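You operate a simulated robot arm through the tools that you are given. There is no shell and no other tool.

Carry out the task below with a simulated robot arm. There is one attempt and no reset: what you move stays moved.

## Task
Loosen the vise, slide the block against the red stop, clamp it again and tap it down with the mallet.
Fine: put the mallet back. Set down upright: mallet.
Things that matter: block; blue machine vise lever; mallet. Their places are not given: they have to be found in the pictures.

It is judged by the outcome, as a careful person would: the job done as asked, and still so three seconds after it is handed in. It fails if anything else is knocked over, pushed out of place, dropped, spilled or broken.

## Robot
A 7-joint arm with a two-finger parallel gripper, fixed in place. Base frame: the origin is at the foot of the arm, x ahead of it, y to its left, z up. Lengths are in m, angles in rad, forces in N, time in s.
With the tool pointing down near the work surface it reaches from about 0.3 to 0.7 m from the base axis. Its first joint turns from -1.152 to 1.152 rad. Payload 1.57 kg.
The TCP is the grasp point between the finger pads, 0.03 m short of the fingertips. In the tool frame z runs along the fingers and y along their closing line. Largest opening 0.11 m; finger width 0.024, thickness 0.012; the body of the gripper, 0.048 by 0.112 m, starts 0.078 m behind the TCP.
Orientation is that of the tool frame in the base frame, as a unit quaternion [x, y, z, w]. With the fingers straight down and closing along the base's y, the tool's x points along the base's -x, its y along +y and its z along -z.

## Interface
- The arm moves only by the tool jog_arm. Its argument "series" is a list of rows, each an object of numbers (a shift or turn left out is 0, a gripper value left out holds the last): "x", "y", "z": the shift along the base's x, y, z in m; "ax", "ay", "az": the turn, a rotation vector about the base's x, y, z in rad; "fingers": the opening, from 0 (shut) to 1 (fully open). In form: [{"x": .., "y": .., "z": .., "ax": .., "ay": .., "az": .., "fingers": ..}, ...]. A call has 1 to 20 rows; each row shifts and turns the commanded pose from where the row before left it. A row lasts 0.2 s, in which the tool goes at most 0.05 m and 0.15 rad; a call with a longer step from one row to the next is refused whole, and so is a gripper value outside its range. A pose out of reach is approached as far as the arm can. The call stops where the force on the tool passes 90 N (or 10 N more than at its start, if that is more) or the arm is blocked; 0.2 s more then pass. The fingers move at their own pace (about 0.108 m/s each) and stop on an object; they squeeze with about 34 N. The grip force told is the motor's: it shows also when the fingers shut on nothing. Time passes only in rows, and 0.2 s behind the last, so rows that do not move let the fingers close. It gives the time, the measured TCP pose, the force on the tool (base axes), the opening and the grip force at its end, in the units of the frame above (readings bear some noise), with the torque about the TCP (base axes, N m) and any sound that the robot's microphone picked up, and new pictures: "show" is both (left out), scene, wrist or none.
- Cameras (640 x 400 px; columns grow to the right, rows downward): "scene" is fixed at [0.1134, -0.3708, 1.4115]; the picture's right is [1.00, -0.05, 0.00], its down [-0.02, -0.51, -0.86] and it looks along [0.04, 0.86, -0.51] (base axes); focal length 239 px, centre (320, 200). "wrist" rides on the gripper at [0.07, 0.016, -0.141] in the tool frame; the picture's right is [-0.23, 0.97, 0.00], its down [-0.86, -0.20, -0.48] and it looks along [-0.47, -0.11, 0.88] (tool axes); focal length 222 px, centre (320, 200).
- measure_at(camera, pixels): for up to 12 pixels [column, row] of the newest picture of that camera ("zoom" is the newest enlarged one), the place [x, y, z] in the base frame of the surface seen there, good to about 0.002 m. The clock stands still meanwhile.
- enlarge(camera, box): a new picture of the part [left, top, right, bottom] of that camera's present view, enlarged. The clock stands still meanwhile.
- job_done(): hands the job in; it is judged then, once.

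Unless the task says otherwise, let go and move clear before handing in.

The tools are called after "Call:" by a JSON object that holds its "op" and its "data". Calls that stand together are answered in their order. jog_arm: Moves the arm, as the interface text tells. Its arguments: {"type":"object","properties":{"series":{"type":"array"},"show":{"type":"string","enum":["both","scene","wrist","none"]}},"required":["series"]} The other tools are called the same way: measure_at (camera, pixels) gives the place of the surface under pixels of a picture; enlarge (camera, box) takes an enlarged picture of a part of a camera's view; job_done () hands the job in.

At the start:

```text
time: 0.0
position: [0.3598, 0.0282, 1.314]
orientation: [0.0, 1.0, 0.0, 0.001]
contact_force: [0.5, 0.1, -0.1]
ft_torque: [0.02, -0.02, -0.01]
opening: 0.1099
gripper_force: 0.1
```

scene: 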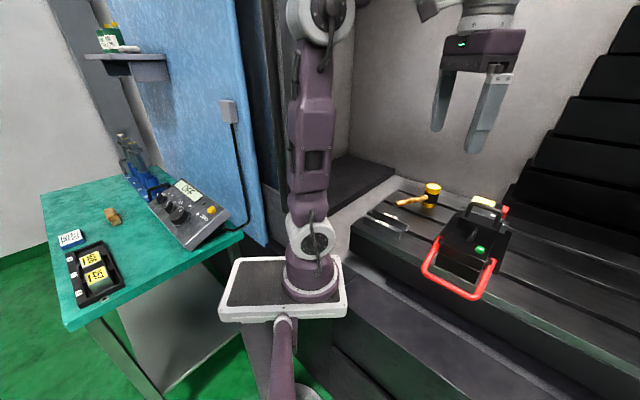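
wrist: 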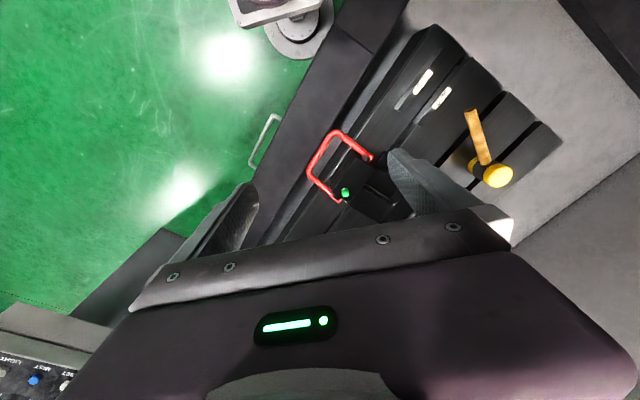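

The scene shows a dark machine bed on the right with a mallet (430,195) and a black device with a red handle (465,250), and a teal table on the left with blue things at (135,160). I'll enlarge these areas before moving.

Call:
{"op": "enlarge", "data": {"camera": "scene", "box": [350, 160, 540, 310]}}

Call:
{"op": "enlarge", "data": {"camera": "scene", "box": [40, 120, 260, 310]}}

Call:
{"op": "enlarge", "data": {"camera": "wrist", "box": [240, 20, 560, 240]}}

Call:
{"op": "measure_at", "data": {"camera": "scene", "pixels": [[432, 188], [408, 201], [472, 250], [485, 205], [460, 292], [505, 212], [135, 160], [390, 222], [110, 215], [400, 240], [315, 280], [480, 250]]}}

```text
2.67 times, centred on (445, 235) of scene
```

zoom: 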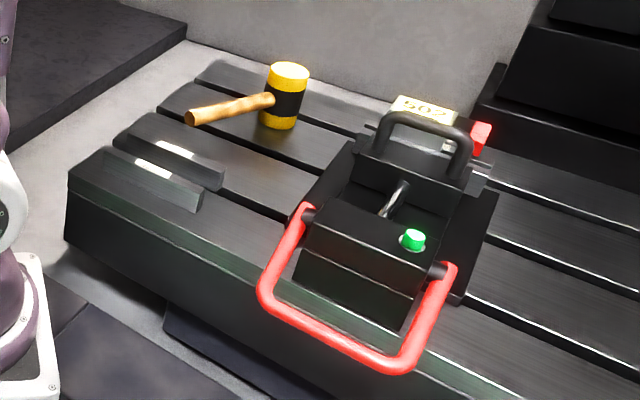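

```text
2.11 times, centred on (150, 215) of scene
```

zoom: 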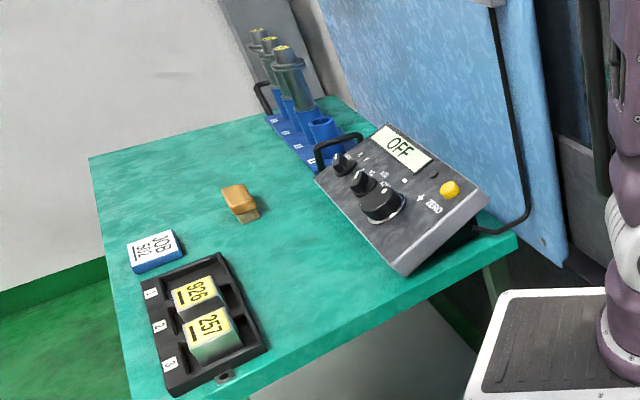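

```text
1.82 times, centred on (400, 130) of wrist
```

zoom: 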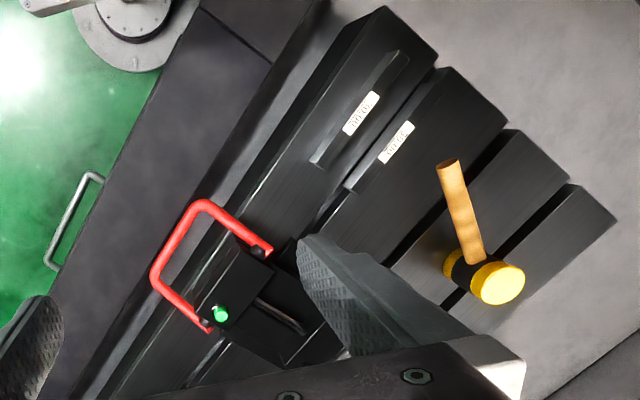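

```text
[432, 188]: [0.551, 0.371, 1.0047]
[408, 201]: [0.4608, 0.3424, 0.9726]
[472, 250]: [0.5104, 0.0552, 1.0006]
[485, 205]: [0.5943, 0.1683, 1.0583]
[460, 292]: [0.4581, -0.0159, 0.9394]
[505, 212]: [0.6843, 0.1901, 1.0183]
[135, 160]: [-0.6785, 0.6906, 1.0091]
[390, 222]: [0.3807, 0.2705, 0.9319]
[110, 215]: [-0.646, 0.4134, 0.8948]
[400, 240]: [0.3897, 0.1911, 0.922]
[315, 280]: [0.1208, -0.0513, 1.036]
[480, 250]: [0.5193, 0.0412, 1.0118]
```

The black vise has a red bail lever, a green knob, and what looks like a yellow-topped "502" block behind a black handle with a red stop beside it. I'll zoom harder on that in the scene picture.

Call:
{"op": "enlarge", "data": {"camera": "scene", "box": [455, 185, 525, 230]}}

Call:
{"op": "jog_arm", "data": {"series": [{"x": 0.03, "y": 0.04}, {"x": 0.03, "y": 0.04}, {"x": 0.02, "y": 0.03}]}}

```text
8.89 times, centred on (490, 208) of scene
```

zoom: 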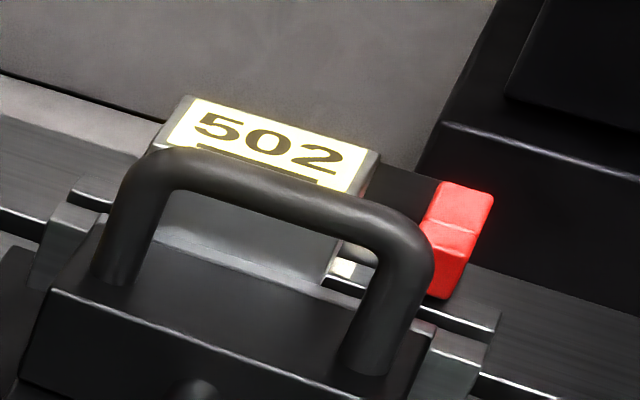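

```text
time: 0.8
position: [0.4395, 0.1397, 1.3144]
orientation: [-0.001, 1.0, 0.0, -0.001]
contact_force: [1.3, 0.8, -0.2]
ft_torque: [-0.08, 0.04, -0.02]
opening: 0.1101
gripper_force: 0.1
```

scene: 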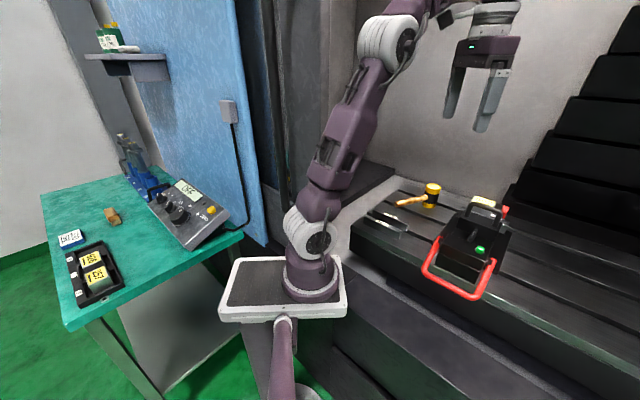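
wrist: 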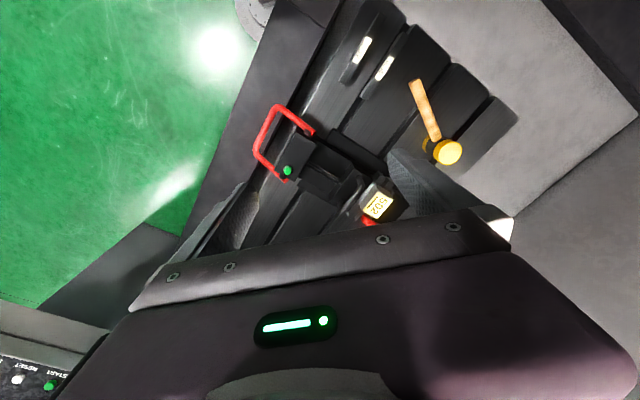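

Call:
{"op": "enlarge", "data": {"camera": "wrist", "box": [240, 90, 420, 230]}}

```text
2.86 times, centred on (330, 160) of wrist
```

zoom: 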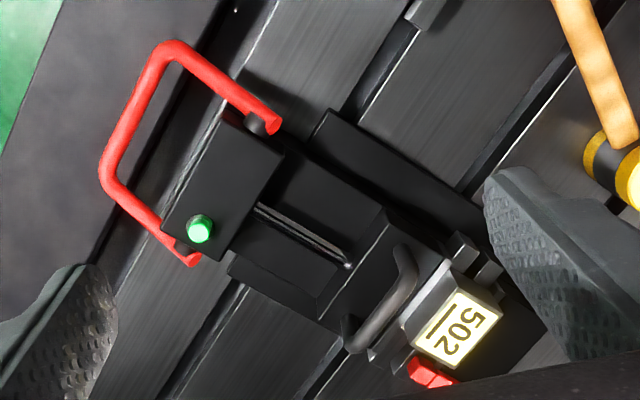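

The wrist view now shows the whole vise: bail lever, screw, movable jaw with handle, block 502, and red stop at the zoom's (430,370). I'll measure key points.

Call:
{"op": "measure_at", "data": {"camera": "zoom", "pixels": [[265, 120], [190, 255], [170, 50], [110, 180], [200, 225], [345, 265], [405, 260], [350, 340], [415, 340], [500, 310], [450, 290], [470, 365]]}}

Call:
{"op": "measure_at", "data": {"camera": "zoom", "pixels": [[420, 365], [440, 380], [130, 110], [240, 140], [330, 150], [385, 220], [410, 280], [460, 245], [485, 270], [520, 310], [180, 200], [280, 160]]}}

```text
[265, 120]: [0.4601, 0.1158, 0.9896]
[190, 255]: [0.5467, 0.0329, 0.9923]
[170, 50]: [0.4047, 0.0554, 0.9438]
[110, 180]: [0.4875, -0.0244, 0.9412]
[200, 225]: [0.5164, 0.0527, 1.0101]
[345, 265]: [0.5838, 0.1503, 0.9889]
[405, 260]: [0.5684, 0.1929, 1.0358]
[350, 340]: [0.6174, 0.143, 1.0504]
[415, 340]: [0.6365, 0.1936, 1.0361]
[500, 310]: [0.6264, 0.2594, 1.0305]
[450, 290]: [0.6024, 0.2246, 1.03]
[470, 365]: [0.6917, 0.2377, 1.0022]
```

```text
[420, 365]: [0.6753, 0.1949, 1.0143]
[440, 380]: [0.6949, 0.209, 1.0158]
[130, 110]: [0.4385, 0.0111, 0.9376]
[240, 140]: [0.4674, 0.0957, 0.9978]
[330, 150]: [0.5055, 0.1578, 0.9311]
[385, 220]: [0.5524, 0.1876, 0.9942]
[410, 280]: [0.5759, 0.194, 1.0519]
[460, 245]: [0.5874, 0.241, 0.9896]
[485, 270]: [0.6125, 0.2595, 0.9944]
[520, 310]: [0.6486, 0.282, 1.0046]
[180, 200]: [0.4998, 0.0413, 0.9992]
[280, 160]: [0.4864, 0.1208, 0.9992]
```

The vise lies about 45° in plan: pivots at about (0.460,0.116,0.99) and (0.547,0.033,0.99), and the bail crossbar is lower, at z≈0.94. I'll shift forward a little to see the block and stop clearly.

Call:
{"op": "jog_arm", "data": {"series": [{"x": 0.03, "y": 0.03}, {"x": 0.03, "y": 0.03}, {"x": 0.02, "y": 0.02}, {}]}}

Call:
{"op": "enlarge", "data": {"camera": "wrist", "box": [270, 90, 390, 210]}}

```text
time: 1.8
position: [0.4729, 0.1794, 1.2899]
orientation: [0.001, 1.0, 0.0, 0.0]
contact_force: [-0.1, -0.1, 0.3]
ft_torque: [0.0, 0.01, -0.01]
opening: 0.11
gripper_force: 0.0
out of reach, approached as far as the arm can: row 1, 2, 3
```

scene: 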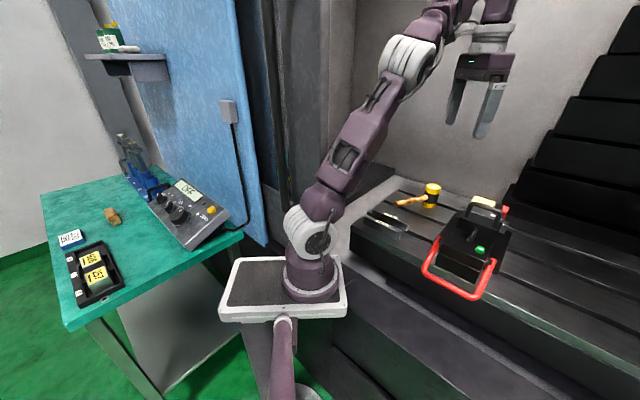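
wrist: 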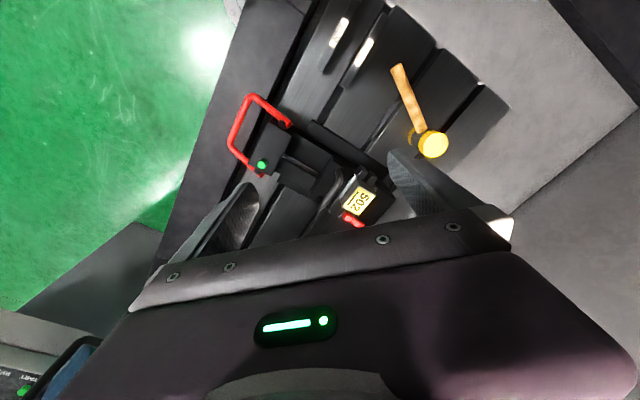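

```text
3.33 times, centred on (330, 150) of wrist
```

zoom: 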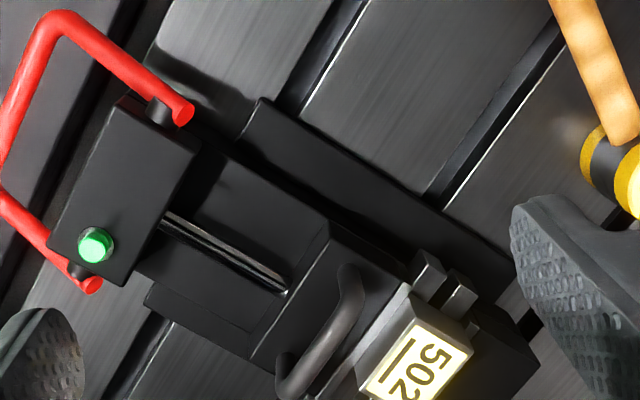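

The block sits by two steel strips at zoom (430,270) and (460,295). I'll measure the block, strips, jaws and stop finely in this zoom.

Call:
{"op": "measure_at", "data": {"camera": "zoom", "pixels": [[428, 262], [460, 288], [415, 285], [440, 305], [400, 325], [470, 345], [430, 395], [370, 390], [350, 240], [395, 295], [500, 320], [330, 235]]}}

Call:
{"op": "enlarge", "data": {"camera": "wrist", "box": [320, 150, 400, 235]}}

```text
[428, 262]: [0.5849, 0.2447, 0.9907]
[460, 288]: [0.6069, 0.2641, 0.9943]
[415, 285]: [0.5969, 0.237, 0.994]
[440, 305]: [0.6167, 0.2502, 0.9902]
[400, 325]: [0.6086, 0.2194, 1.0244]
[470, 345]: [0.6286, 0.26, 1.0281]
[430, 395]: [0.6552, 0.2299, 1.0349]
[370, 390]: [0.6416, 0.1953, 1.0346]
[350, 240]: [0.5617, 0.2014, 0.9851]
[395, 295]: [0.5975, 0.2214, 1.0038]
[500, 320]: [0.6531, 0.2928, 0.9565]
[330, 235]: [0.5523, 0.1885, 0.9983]
```

```text
4.71 times, centred on (360, 192) of wrist
```

zoom: 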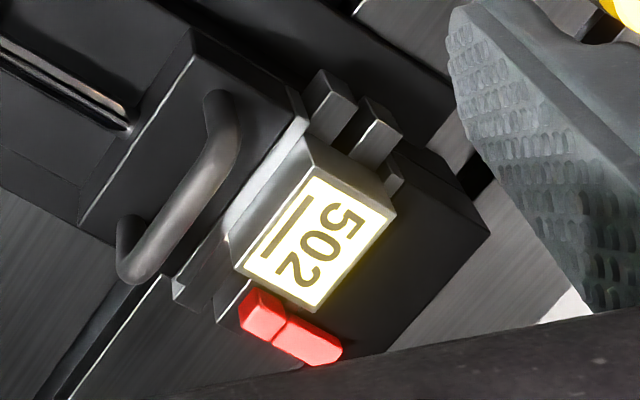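

Call:
{"op": "measure_at", "data": {"camera": "zoom", "pixels": [[316, 143], [392, 212], [315, 308], [240, 265], [318, 178], [376, 135], [330, 78], [298, 95], [390, 185], [480, 235], [245, 318], [330, 355]]}}

Call:
{"op": "measure_at", "data": {"camera": "zoom", "pixels": [[262, 300], [315, 340], [225, 310], [250, 190], [185, 290], [225, 100], [130, 270], [270, 130], [320, 110], [360, 150], [395, 185], [400, 260]]}}

```text
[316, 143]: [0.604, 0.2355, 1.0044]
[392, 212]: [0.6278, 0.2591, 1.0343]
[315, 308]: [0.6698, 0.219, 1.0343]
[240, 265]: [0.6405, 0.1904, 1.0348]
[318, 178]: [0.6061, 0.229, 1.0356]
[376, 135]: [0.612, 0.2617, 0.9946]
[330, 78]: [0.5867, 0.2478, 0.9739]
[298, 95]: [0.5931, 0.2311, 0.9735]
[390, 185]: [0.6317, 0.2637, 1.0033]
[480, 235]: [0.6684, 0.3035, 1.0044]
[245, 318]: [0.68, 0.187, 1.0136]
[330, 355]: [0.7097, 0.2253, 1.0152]
```

```text
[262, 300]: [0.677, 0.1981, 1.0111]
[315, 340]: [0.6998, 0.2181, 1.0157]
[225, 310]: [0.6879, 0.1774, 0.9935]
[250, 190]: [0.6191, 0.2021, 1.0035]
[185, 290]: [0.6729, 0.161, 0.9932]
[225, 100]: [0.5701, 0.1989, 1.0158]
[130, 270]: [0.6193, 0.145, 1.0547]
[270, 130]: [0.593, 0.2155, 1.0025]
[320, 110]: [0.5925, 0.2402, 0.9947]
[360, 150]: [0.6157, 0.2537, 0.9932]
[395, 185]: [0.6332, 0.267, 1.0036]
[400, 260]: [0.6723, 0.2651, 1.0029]
```

Block top corners give a 0.041 × 0.058 m block, top z≈1.035, jaw tops at 1.0035, and the stop about 0.015–0.02 m beyond the block's +w face (toward +x,−y). Now I'll measure the bail lever's bar and the bed beneath it.

Call:
{"op": "enlarge", "data": {"camera": "scene", "box": [415, 225, 515, 305]}}

Call:
{"op": "measure_at", "data": {"camera": "scene", "pixels": [[428, 262], [425, 268], [430, 277], [440, 283], [450, 289], [465, 297], [475, 298], [445, 270], [450, 278], [465, 284], [420, 250], [500, 300]]}}

```text
5.00 times, centred on (465, 265) of scene
```

zoom: 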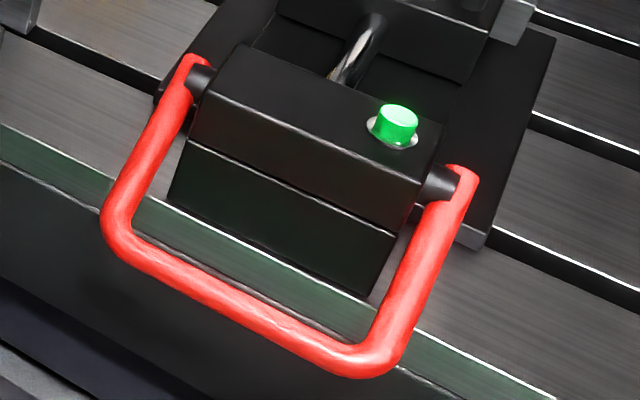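

```text
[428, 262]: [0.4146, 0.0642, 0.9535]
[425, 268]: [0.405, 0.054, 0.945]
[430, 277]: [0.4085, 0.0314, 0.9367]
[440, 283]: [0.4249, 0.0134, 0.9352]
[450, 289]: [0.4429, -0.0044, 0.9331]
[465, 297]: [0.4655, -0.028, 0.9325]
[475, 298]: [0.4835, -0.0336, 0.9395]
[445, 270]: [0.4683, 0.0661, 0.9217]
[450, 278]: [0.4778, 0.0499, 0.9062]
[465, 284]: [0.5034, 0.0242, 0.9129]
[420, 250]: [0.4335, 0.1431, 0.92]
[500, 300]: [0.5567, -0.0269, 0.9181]
```

The green lamp is on (clamped) and the bail's crossbar overhangs the bed's front edge, centred about (0.442, 0.010, 0.932). I'll move above it with the fingers turned -45° so they close across the bar.

Call:
{"op": "jog_arm", "data": {"series": [{"x": -0.01, "y": -0.03, "z": -0.01, "az": -0.131}, {"x": -0.01, "y": -0.03, "z": -0.02, "az": -0.131}, {"x": -0.01, "y": -0.03, "z": -0.02, "az": -0.131}, {"y": -0.03, "z": -0.02, "az": -0.131}, {"y": -0.03, "z": -0.02, "az": -0.131}, {"y": -0.02, "z": -0.02, "az": -0.131}, {}]}}

```text
time: 3.4
position: [0.4394, 0.0082, 1.1787]
orientation: [0.384, 0.923, 0.0, 0.0]
contact_force: [0.4, 0.7, -0.6]
ft_torque: [0.01, -0.03, -0.04]
opening: 0.1102
gripper_force: 0.0
```

scene: 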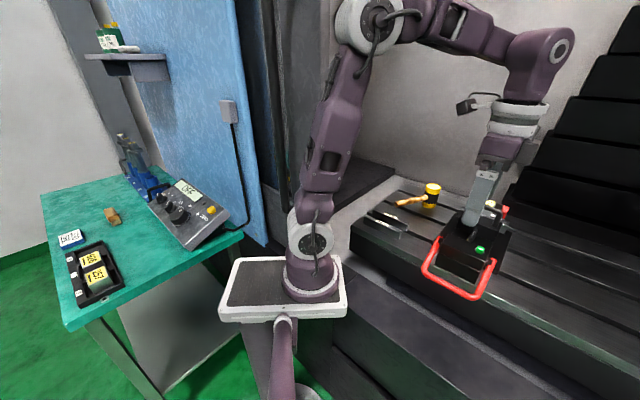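
wrist: 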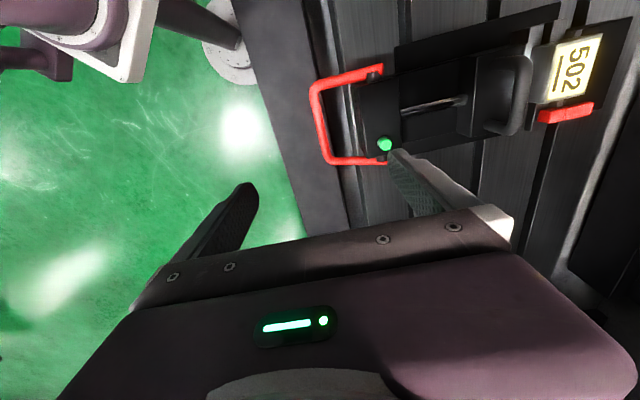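

The arm reached above the bail at (0.439,0.008,1.179). I'll refine the bail and vise directions from this nearer view (bar at (320,115), arms at (375,70) and (380,160)).

Call:
{"op": "enlarge", "data": {"camera": "wrist", "box": [300, 20, 460, 180]}}

Call:
{"op": "enlarge", "data": {"camera": "wrist", "box": [460, 0, 640, 140]}}

Call:
{"op": "measure_at", "data": {"camera": "wrist", "pixels": [[313, 95], [317, 110], [321, 130], [325, 145], [376, 70], [345, 77], [380, 161], [350, 160], [385, 144], [362, 95], [367, 140], [590, 105]]}}

```text
2.50 times, centred on (380, 100) of wrist
```

zoom: 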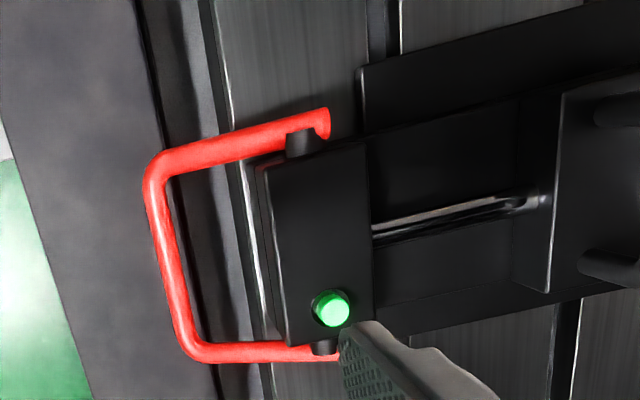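

```text
2.86 times, centred on (550, 70) of wrist
```

zoom: 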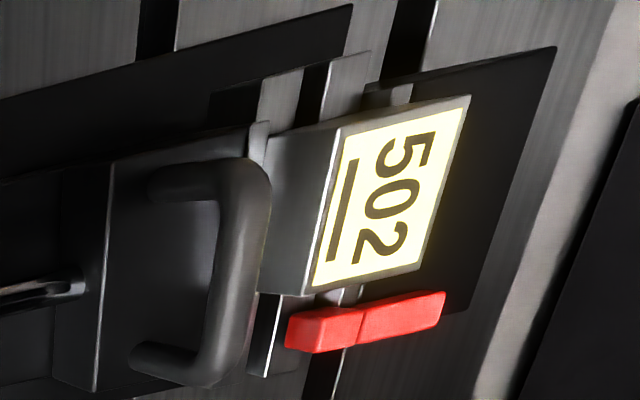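

```text
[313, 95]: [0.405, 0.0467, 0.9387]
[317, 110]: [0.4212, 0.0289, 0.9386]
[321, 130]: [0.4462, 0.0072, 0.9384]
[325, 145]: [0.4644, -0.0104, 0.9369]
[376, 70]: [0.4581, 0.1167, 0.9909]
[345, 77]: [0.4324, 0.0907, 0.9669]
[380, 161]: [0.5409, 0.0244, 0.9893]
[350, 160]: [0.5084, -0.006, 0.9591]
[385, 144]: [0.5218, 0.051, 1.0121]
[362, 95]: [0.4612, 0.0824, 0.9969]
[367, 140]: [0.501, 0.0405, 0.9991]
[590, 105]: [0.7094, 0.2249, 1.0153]
```

The bar's top is at z≈0.9386 with its centre at about (0.441, 0.011, 0.931). I'll narrow the fingers and descend around it.

Call:
{"op": "jog_arm", "data": {"series": [{"x": 0.002, "y": 0.002, "fingers": 0.36}, {"z": -0.04}, {"z": -0.04}, {"z": -0.04}, {"z": -0.04}, {"z": -0.03}, {}]}}

Call:
{"op": "enlarge", "data": {"camera": "scene", "box": [415, 205, 515, 305]}}

```text
time: 5.0
position: [0.4442, 0.0101, 0.9907]
orientation: [0.384, 0.924, 0.0, 0.0]
contact_force: [0.2, -0.6, -0.2]
ft_torque: [0.03, 0.01, 0.0]
opening: 0.0395
gripper_force: 0.0
```

scene: 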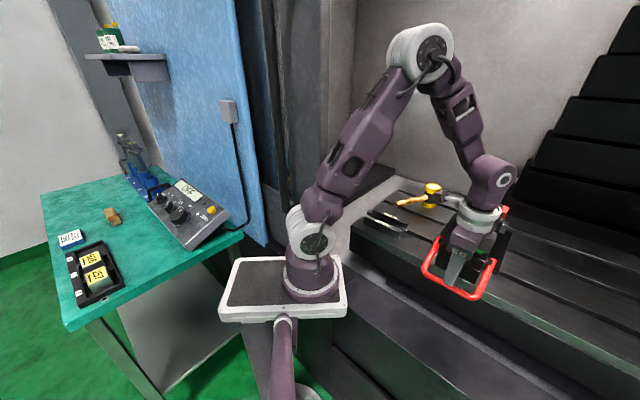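
wrist: 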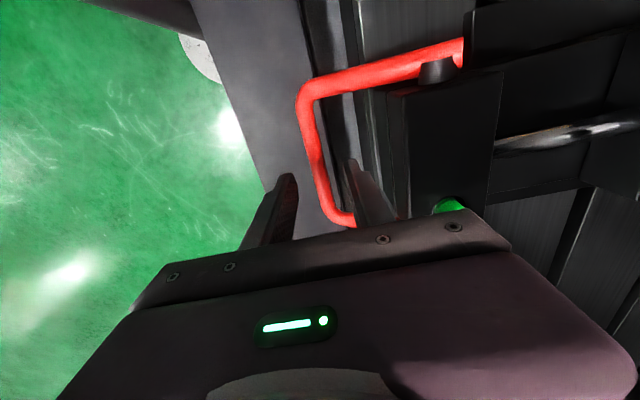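

```text
4.00 times, centred on (465, 255) of scene
```

zoom: 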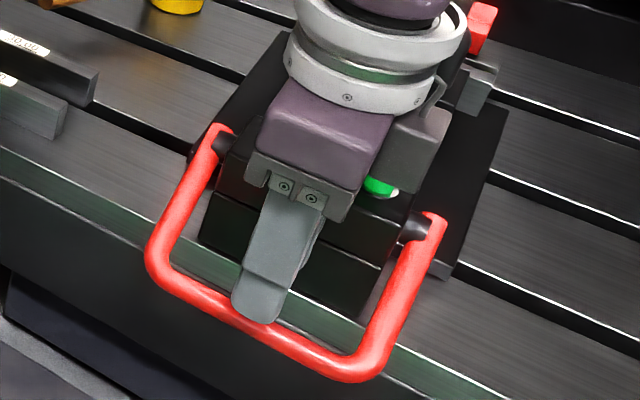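

The bar at wrist (320,160) lies between the two fingers, with space on both sides. I'll lower the last 0.046 m and close.

Call:
{"op": "jog_arm", "data": {"series": [{"x": -0.001, "z": -0.023}, {"z": -0.023}, {"fingers": 0.0}, {}, {}, {}]}}

```text
time: 6.4
position: [0.4412, 0.0099, 0.9462]
orientation: [0.383, 0.924, -0.001, 0.0]
contact_force: [-6.8, -6.1, -3.9]
ft_torque: [-0.35, -0.18, 0.47]
opening: 0.0147
gripper_force: 30.6
```

scene: 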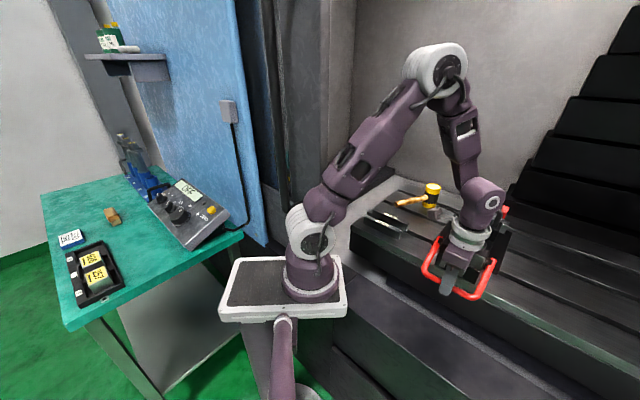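
wrist: 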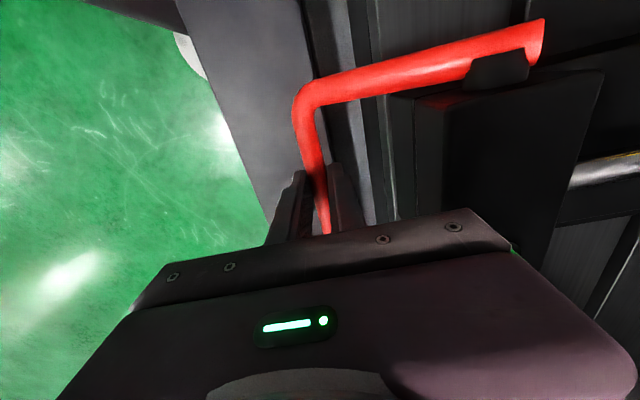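

The bar is gripped (opening 0.0147). I'll lift it along an arc about its pivot (u≈0.40, z≈0.983, radius ≈0.10), watching the forces.

Call:
{"op": "jog_arm", "data": {"series": [{"x": -0.0033, "y": -0.0034, "z": 0.0089}, {"x": -0.0027, "y": -0.0028, "z": 0.0093}, {"x": -0.002, "y": -0.0021, "z": 0.0096}, {"x": -0.0013, "y": -0.0014, "z": 0.0099}, {"x": -0.0006, "y": -0.0007, "z": 0.01}]}}

```text
time: 7.6
position: [0.4323, -0.0001, 0.9936]
orientation: [0.382, 0.924, 0.0, -0.001]
contact_force: [-8.3, -1.0, -6.0]
ft_torque: [0.37, 0.67, 0.35]
opening: 0.015
gripper_force: 30.7
```

scene: 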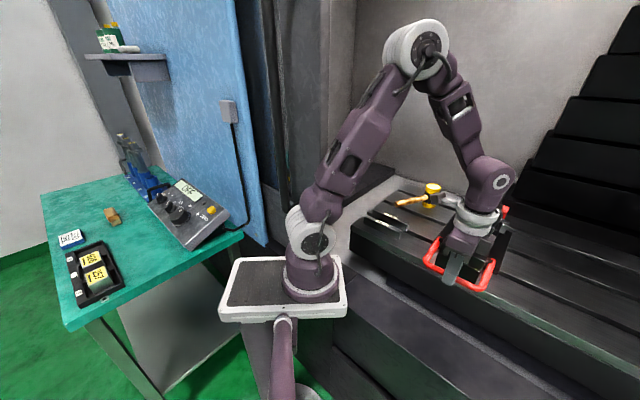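
wrist: 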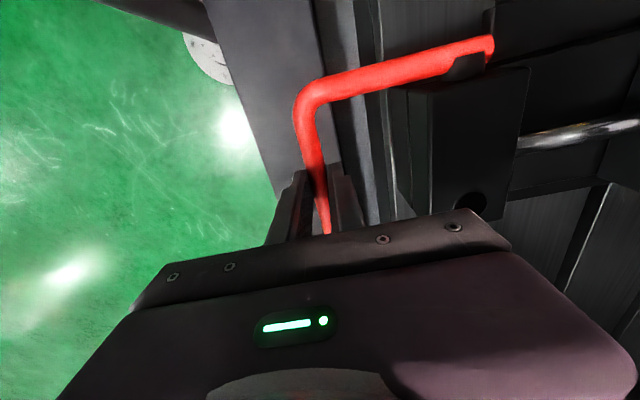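

The lever moved easily and the lamp at wrist (470,203) has gone dark. I'll continue the arc to open it fully.

Call:
{"op": "jog_arm", "data": {"series": [{"x": 0.0001, "y": 0.0001, "z": 0.01}, {"x": 0.0008, "y": 0.0008, "z": 0.01}, {"x": 0.0015, "y": 0.0015, "z": 0.0098}, {"x": 0.0021, "y": 0.0022, "z": 0.0096}, {"x": 0.0028, "y": 0.0029, "z": 0.0092}, {"x": 0.0034, "y": 0.0035, "z": 0.0088}]}}

```text
time: 9.0
position: [0.4411, 0.009, 1.0522]
orientation: [0.384, 0.923, -0.001, 0.0]
contact_force: [-23.8, -42.9, 22.8]
ft_torque: [-0.91, 0.68, 0.29]
opening: 0.0148
gripper_force: 30.8
```

scene: 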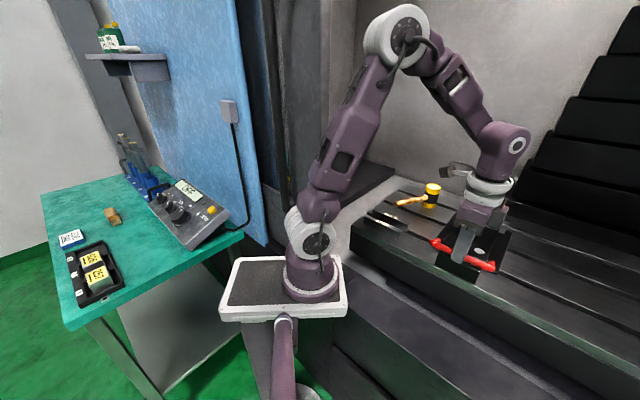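
wrist: 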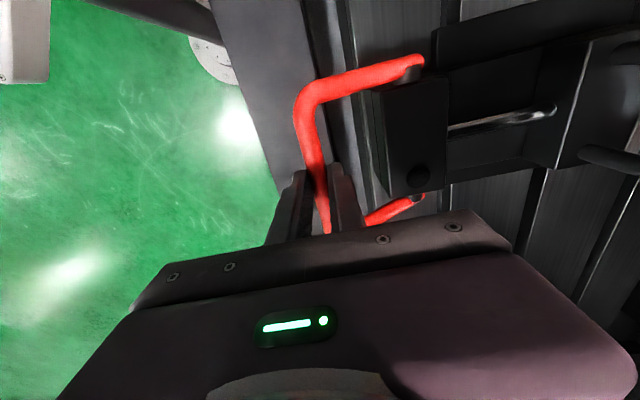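

The force (−47 N along −u, +23 N up) is radially outward, so my radius was slightly small; fitting the points gives about 0.1125 m. I'll correct for that and continue upward.

Call:
{"op": "jog_arm", "data": {"series": [{"x": 0.0026, "y": 0.0028, "z": 0.0105}, {"x": 0.0047, "y": 0.0048, "z": 0.009}, {"x": 0.0053, "y": 0.0055, "z": 0.0083}]}}

```text
time: 9.8
position: [0.4569, 0.0275, 1.08]
orientation: [0.382, 0.924, 0.002, 0.002]
contact_force: [0.1, 0.0, 0.2]
ft_torque: [0.01, 0.02, -0.05]
opening: 0.0
gripper_force: 20.9
```

scene: 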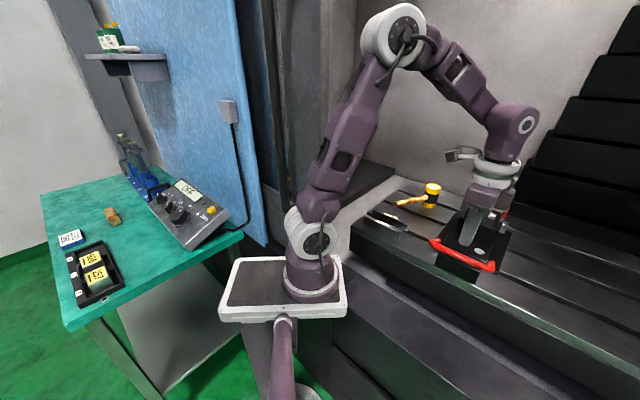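
wrist: 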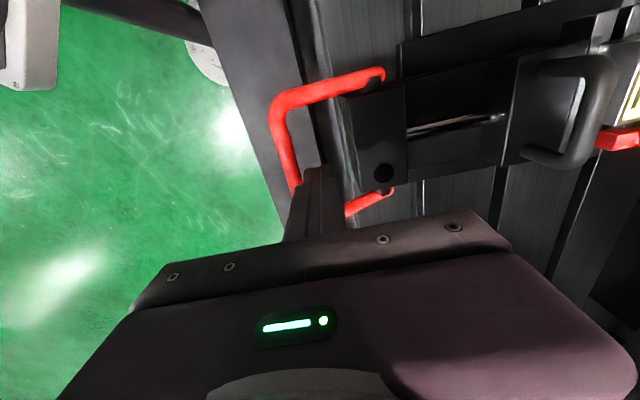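

The fingers slipped off the bar (opening 0) and the bail stays raised at about wrist (290,130). I'll back up and look at where the lever rests and whether the jaw opened.

Call:
{"op": "jog_arm", "data": {"series": [{"z": 0.04}, {"x": -0.02, "y": 0.02, "z": 0.04}, {"x": -0.02, "y": 0.03, "z": 0.03}, {}]}}

Call:
{"op": "enlarge", "data": {"camera": "wrist", "box": [300, 40, 640, 240]}}

Call:
{"op": "enlarge", "data": {"camera": "scene", "box": [415, 185, 525, 295]}}

```text
time: 10.8
position: [0.4155, 0.0762, 1.1888]
orientation: [0.383, 0.924, 0.0, 0.0]
contact_force: [-0.7, -0.3, 0.7]
ft_torque: [0.01, -0.02, 0.0]
opening: 0.0
gripper_force: 21.1
```

scene: 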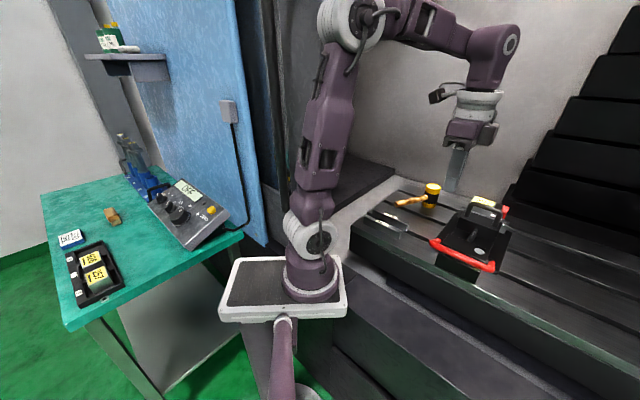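
wrist: 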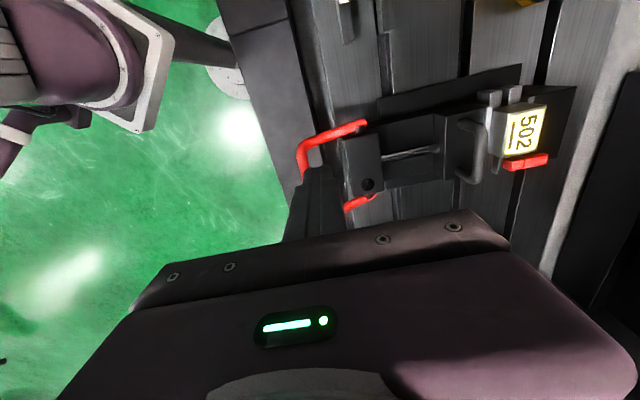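

```text
1.88 times, centred on (470, 140) of wrist
```

zoom: 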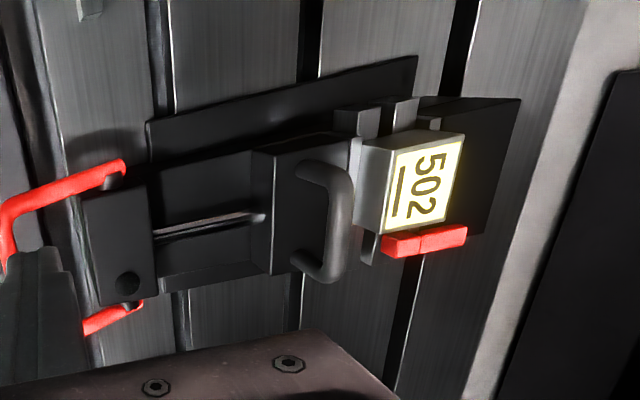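

```text
3.64 times, centred on (470, 240) of scene
```

zoom: 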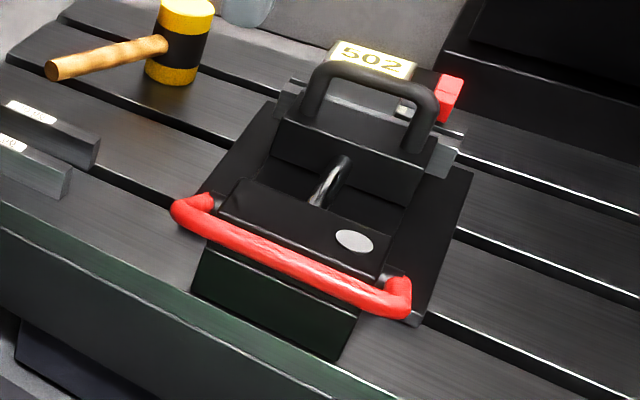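

The green indicator pin is retracted and the bail is raised. I'll measure the bar's present position and whether the movable jaw has backed off the block.

Call:
{"op": "measure_at", "data": {"camera": "scene", "pixels": [[435, 243], [450, 251], [465, 258], [480, 265], [490, 267], [491, 262]]}}

Call:
{"op": "enlarge", "data": {"camera": "wrist", "box": [430, 70, 590, 200]}}

```text
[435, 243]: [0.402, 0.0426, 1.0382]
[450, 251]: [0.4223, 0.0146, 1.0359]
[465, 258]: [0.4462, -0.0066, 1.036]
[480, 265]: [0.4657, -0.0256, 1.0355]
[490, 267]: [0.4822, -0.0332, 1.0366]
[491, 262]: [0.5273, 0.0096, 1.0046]
```

```text
3.08 times, centred on (510, 135) of wrist
```

zoom: 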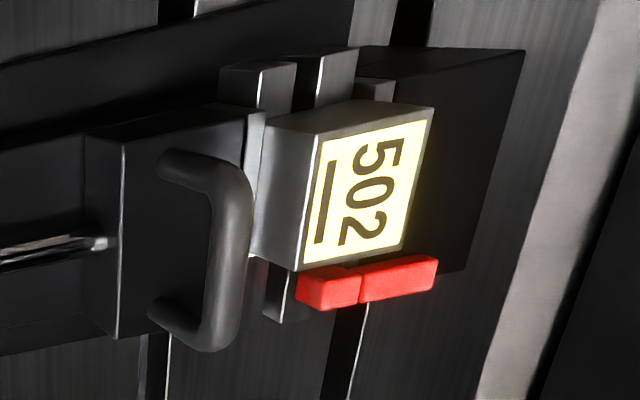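

The bar rests at z≈1.036 (about +28°), apparently its upper stop. I'll check the jaw-to-block clearance at the strip edge near zoom (262,180) and the stop gap.

Call:
{"op": "measure_at", "data": {"camera": "zoom", "pixels": [[258, 115], [270, 122], [265, 250], [250, 260], [437, 110], [405, 250], [300, 268], [320, 130], [310, 285], [350, 290], [300, 290], [150, 160]]}}

Call:
{"op": "enlarge", "data": {"camera": "scene", "box": [460, 185, 520, 235]}}

```text
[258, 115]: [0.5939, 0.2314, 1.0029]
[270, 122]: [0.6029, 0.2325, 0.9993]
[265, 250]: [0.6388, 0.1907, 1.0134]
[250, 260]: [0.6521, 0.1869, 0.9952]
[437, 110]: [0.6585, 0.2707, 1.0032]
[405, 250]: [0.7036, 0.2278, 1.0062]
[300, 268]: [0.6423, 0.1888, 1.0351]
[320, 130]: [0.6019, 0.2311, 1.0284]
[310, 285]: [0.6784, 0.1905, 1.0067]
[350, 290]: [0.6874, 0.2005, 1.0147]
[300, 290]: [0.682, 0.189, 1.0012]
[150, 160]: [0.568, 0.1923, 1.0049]
```

```text
8.00 times, centred on (490, 210) of scene
```

zoom: 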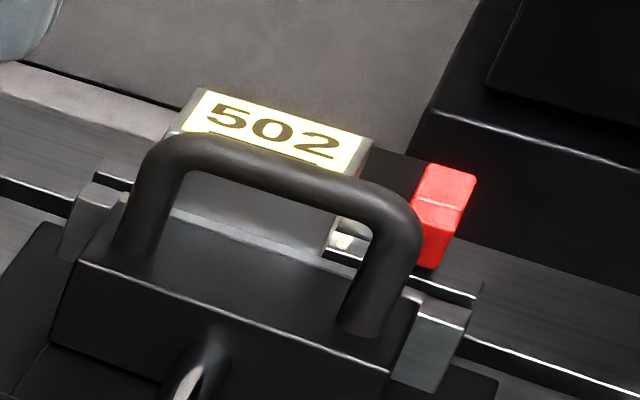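

The jaw has backed off a few mm, and the stop face is about 0.018 m beyond the block. I'll bring the shut fingers behind the block's −w face, near (0.590, 0.267), above jaw height.

Call:
{"op": "jog_arm", "data": {"series": [{"x": 0.0291, "y": 0.0318, "z": -0.0148, "az": 0.019, "fingers": 0.0}, {"x": 0.0291, "y": 0.0318, "z": -0.0148}, {"x": 0.0291, "y": 0.0318, "z": -0.0148}, {"x": 0.0291, "y": 0.0318, "z": -0.0148}, {"x": 0.0291, "y": 0.0318, "z": -0.0148}, {"x": 0.0291, "y": 0.0318, "z": -0.0148}, {}]}}

```text
time: 12.4
position: [0.5821, 0.2656, 1.1013]
orientation: [0.365, 0.931, -0.004, 0.002]
contact_force: [0.1, 0.1, -0.5]
ft_torque: [0.0, 0.0, -0.01]
opening: 0.0
gripper_force: 21.6
out of reach, approached as far as the arm can: row 6
```

scene: 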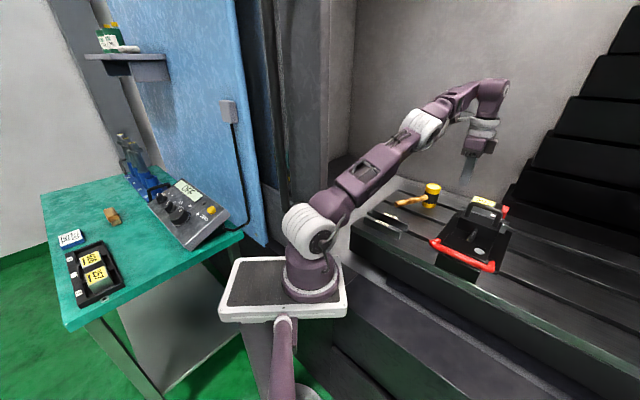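
wrist: 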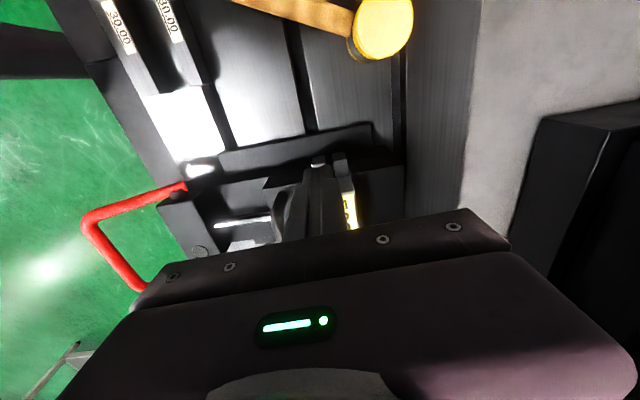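

Reach is at its limit at this height (r≈0.64), so I'll descend toward z≈1.04, where reach is larger, still 0.025 m clear of the block.

Call:
{"op": "jog_arm", "data": {"series": [{"z": -0.03, "az": -0.019}, {"z": -0.02}, {"x": 0.004, "y": 0.003, "z": -0.01}, {}]}}

Call:
{"op": "enlarge", "data": {"camera": "scene", "box": [440, 165, 530, 235]}}

Call:
{"op": "enlarge", "data": {"camera": "wrist", "box": [220, 100, 440, 250]}}

```text
time: 13.4
position: [0.595, 0.2683, 1.0398]
orientation: [0.384, 0.924, 0.001, 0.0]
contact_force: [-0.2, 0.5, -0.4]
ft_torque: [0.0, 0.01, 0.01]
opening: 0.0001
gripper_force: 21.5
```

scene: 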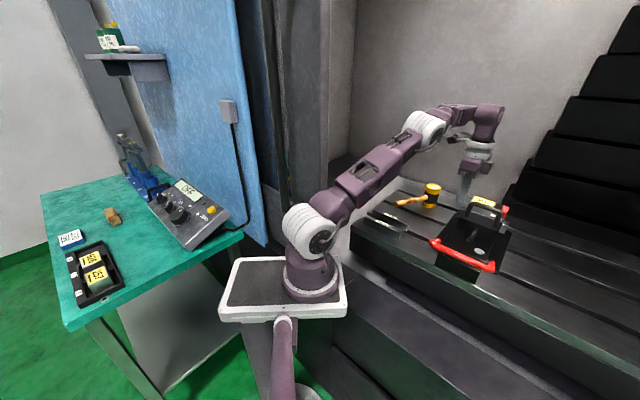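
wrist: 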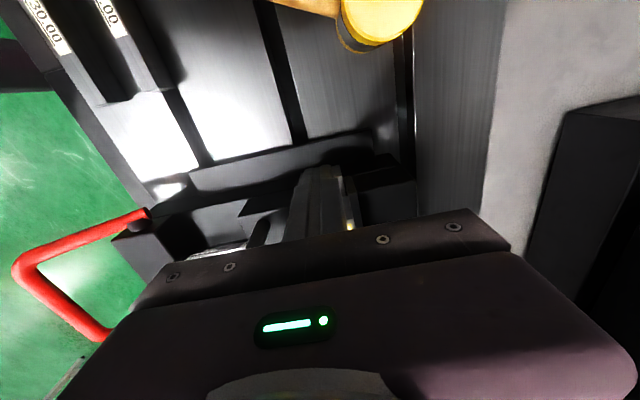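

```text
5.71 times, centred on (485, 200) of scene
```

zoom: 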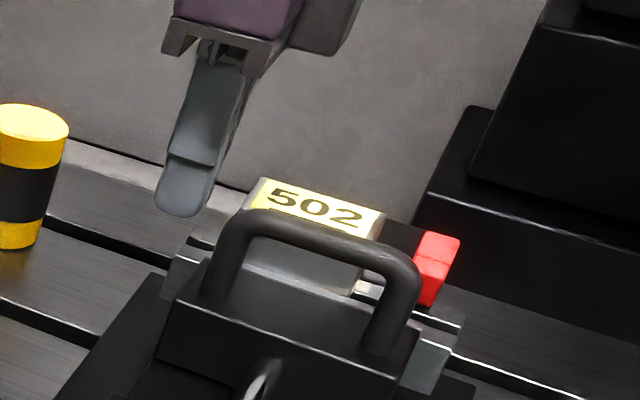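

```text
2.67 times, centred on (330, 175) of wrist
```

zoom: 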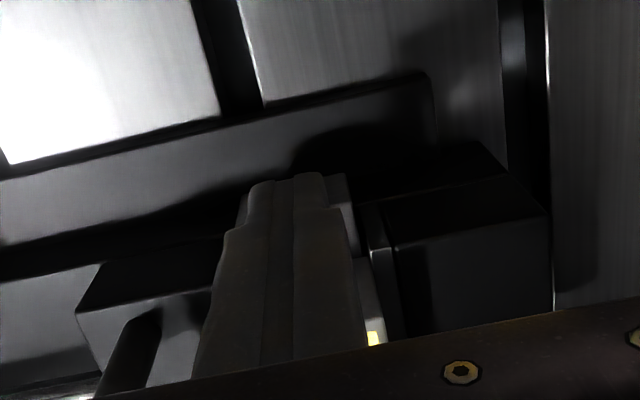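

The fingertips are at block height, about 0.018 m behind its −w face at u≈0.606, inside the jaw gap. I'll push along +w slowly, stopping short of the expected stop contact.

Call:
{"op": "jog_arm", "data": {"series": [{"x": 0.0048, "y": -0.0065, "z": -0.001, "az": 0.02}, {"x": 0.0047, "y": -0.0066, "z": -0.001}, {"x": 0.0029, "y": -0.0028}, {"x": 0.0029, "y": -0.0028}, {"x": 0.0029, "y": -0.0028}, {"x": 0.0029, "y": -0.0028}]}}

Call:
{"op": "enlarge", "data": {"camera": "scene", "box": [440, 165, 530, 235]}}

```text
time: 14.8
position: [0.6149, 0.2442, 1.0382]
orientation: [0.374, 0.927, 0.0, 0.001]
contact_force: [-0.4, 1.2, 1.2]
ft_torque: [0.03, 0.0, -0.03]
opening: 0.0001
gripper_force: 21.1
```

scene: 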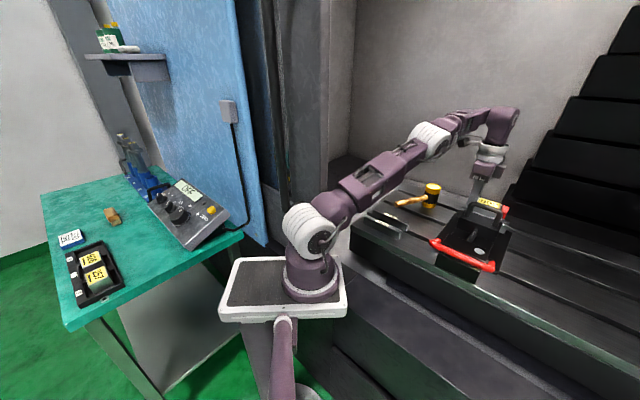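
wrist: 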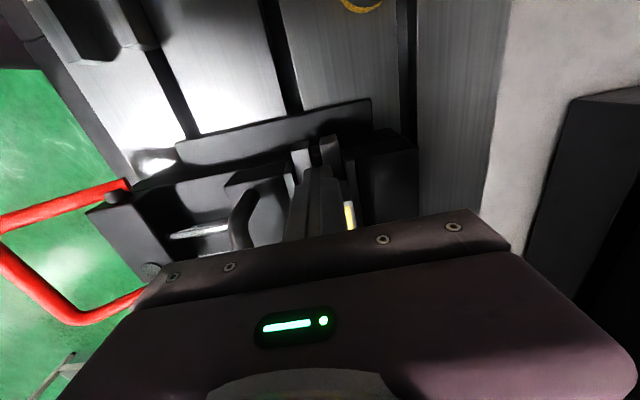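

```text
5.71 times, centred on (485, 200) of scene
```

zoom: 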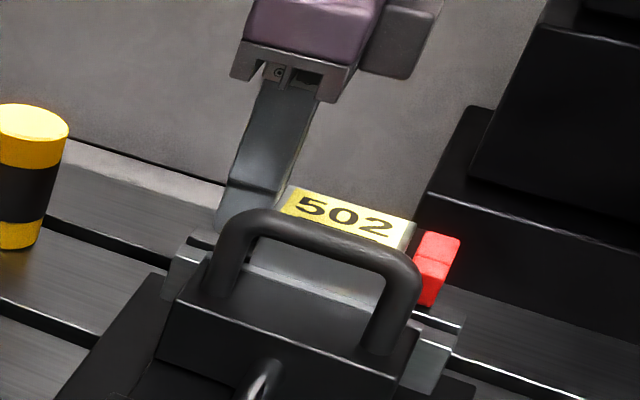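

The block slides freely (force ~1 N) and a small gap of a few mm to the stop remains. I'll advance in 1 mm steps and watch the force.

Call:
{"op": "jog_arm", "data": {"series": [{"x": 0.0007, "y": -0.0007}, {"x": 0.0007, "y": -0.0007}, {"x": 0.0007, "y": -0.0007}, {}], "show": "none"}}

Call:
{"op": "enlarge", "data": {"camera": "scene", "box": [465, 185, 525, 225]}}

```text
time: 15.8
position: [0.6169, 0.2418, 1.0381]
orientation: [0.373, 0.928, 0.0, 0.0]
contact_force: [0.8, 0.6, -0.4]
ft_torque: [-0.03, 0.03, 0.04]
opening: 0.0
gripper_force: 21.6
```

```text
10.00 times, centred on (495, 205) of scene
```

zoom: 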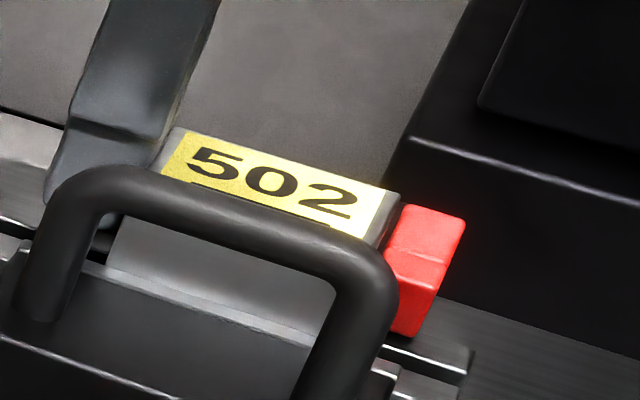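

Still no resistance, so a small gap is left. I'll keep stepping until the force shows contact with the stop.

Call:
{"op": "jog_arm", "data": {"series": [{"x": 0.0007, "y": -0.0007}, {"x": 0.0004, "y": -0.0004}, {}], "show": "none"}}

```text
time: 16.6
position: [0.6191, 0.2406, 1.0375]
orientation: [0.374, 0.928, 0.0, 0.0]
contact_force: [-1.9, 0.2, -0.5]
ft_torque: [-0.05, 0.0, -0.01]
opening: 0.0003
gripper_force: 21.7
```

Call:
{"op": "jog_arm", "data": {"series": [{"x": 0.0007, "y": -0.0007}, {"x": 0.0004, "y": -0.0004}, {}], "show": "none"}}

Call:
{"op": "enlarge", "data": {"camera": "scene", "box": [465, 185, 525, 225]}}

```text
time: 17.4
position: [0.6181, 0.2423, 1.0379]
orientation: [0.374, 0.928, 0.0, -0.001]
contact_force: [-12.0, 6.8, 0.0]
ft_torque: [0.12, 0.17, -0.06]
opening: 0.0001
gripper_force: 21.1
```

```text
10.00 times, centred on (495, 205) of scene
```

zoom: 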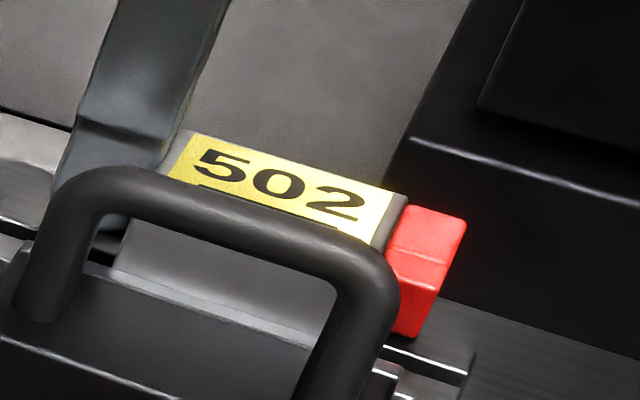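

The force rose to about 14 N along −w and the block touches the red stop at zoom (395,220). I'll back the fingers off, rise, and return above the lever bar.

Call:
{"op": "jog_arm", "data": {"series": [{"x": -0.0036, "y": 0.0035}, {"x": -0.0108, "y": 0.0104}, {"x": -0.0072, "y": 0.007}, {"z": 0.03}, {"x": -0.01, "y": -0.01, "z": 0.035}, {"x": -0.025, "y": -0.025, "z": 0.02}, {"x": -0.03, "y": -0.032, "z": 0.01}, {"x": -0.025, "y": -0.035}, {"x": -0.022, "y": -0.04}, {"x": -0.022, "y": -0.04}, {"x": -0.01, "y": -0.04}, {"x": -0.01, "y": -0.03}, {}]}}

Call:
{"op": "enlarge", "data": {"camera": "scene", "box": [455, 180, 525, 230]}}

```text
time: 20.2
position: [0.4436, 0.0096, 1.1314]
orientation: [0.374, 0.927, 0.001, 0.0]
contact_force: [-0.5, -0.5, -0.1]
ft_torque: [0.03, -0.02, 0.02]
opening: 0.0001
gripper_force: 21.5
```

scene: 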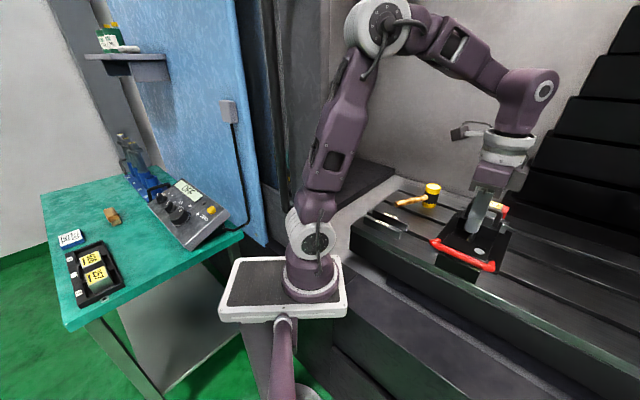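
wrist: 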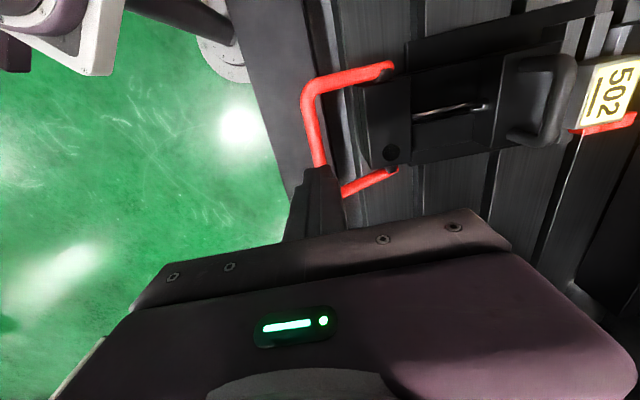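

```text
8.00 times, centred on (490, 205) of scene
```

zoom: 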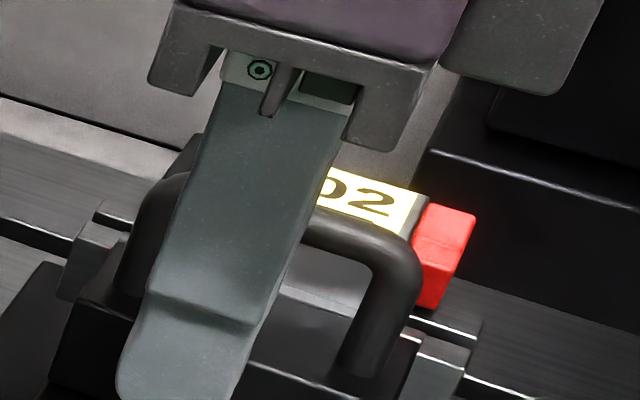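

The block stays against the stop (zoom (420,215)). I'll measure the raised crossbar from the wrist view.

Call:
{"op": "measure_at", "data": {"camera": "wrist", "pixels": [[305, 100], [309, 115], [314, 135], [319, 155], [340, 78], [385, 68], [390, 170]]}}

Call:
{"op": "enlarge", "data": {"camera": "wrist", "box": [560, 40, 640, 150]}}

```text
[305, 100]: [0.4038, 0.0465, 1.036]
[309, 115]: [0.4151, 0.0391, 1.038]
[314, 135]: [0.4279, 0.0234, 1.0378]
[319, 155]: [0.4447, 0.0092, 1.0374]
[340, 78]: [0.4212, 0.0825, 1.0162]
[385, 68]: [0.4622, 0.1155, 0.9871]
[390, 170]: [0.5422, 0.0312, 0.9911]
```

```text
3.64 times, centred on (600, 95) of wrist
```

zoom: 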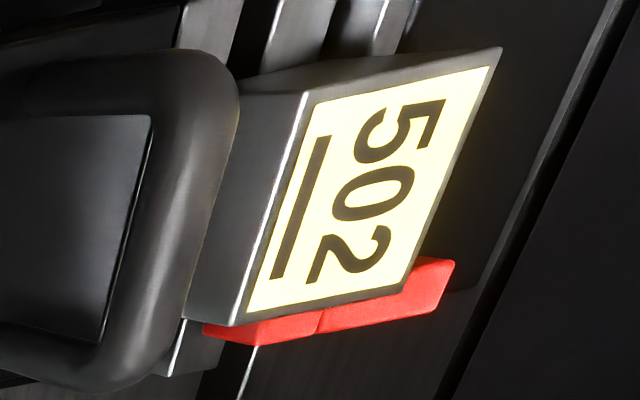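

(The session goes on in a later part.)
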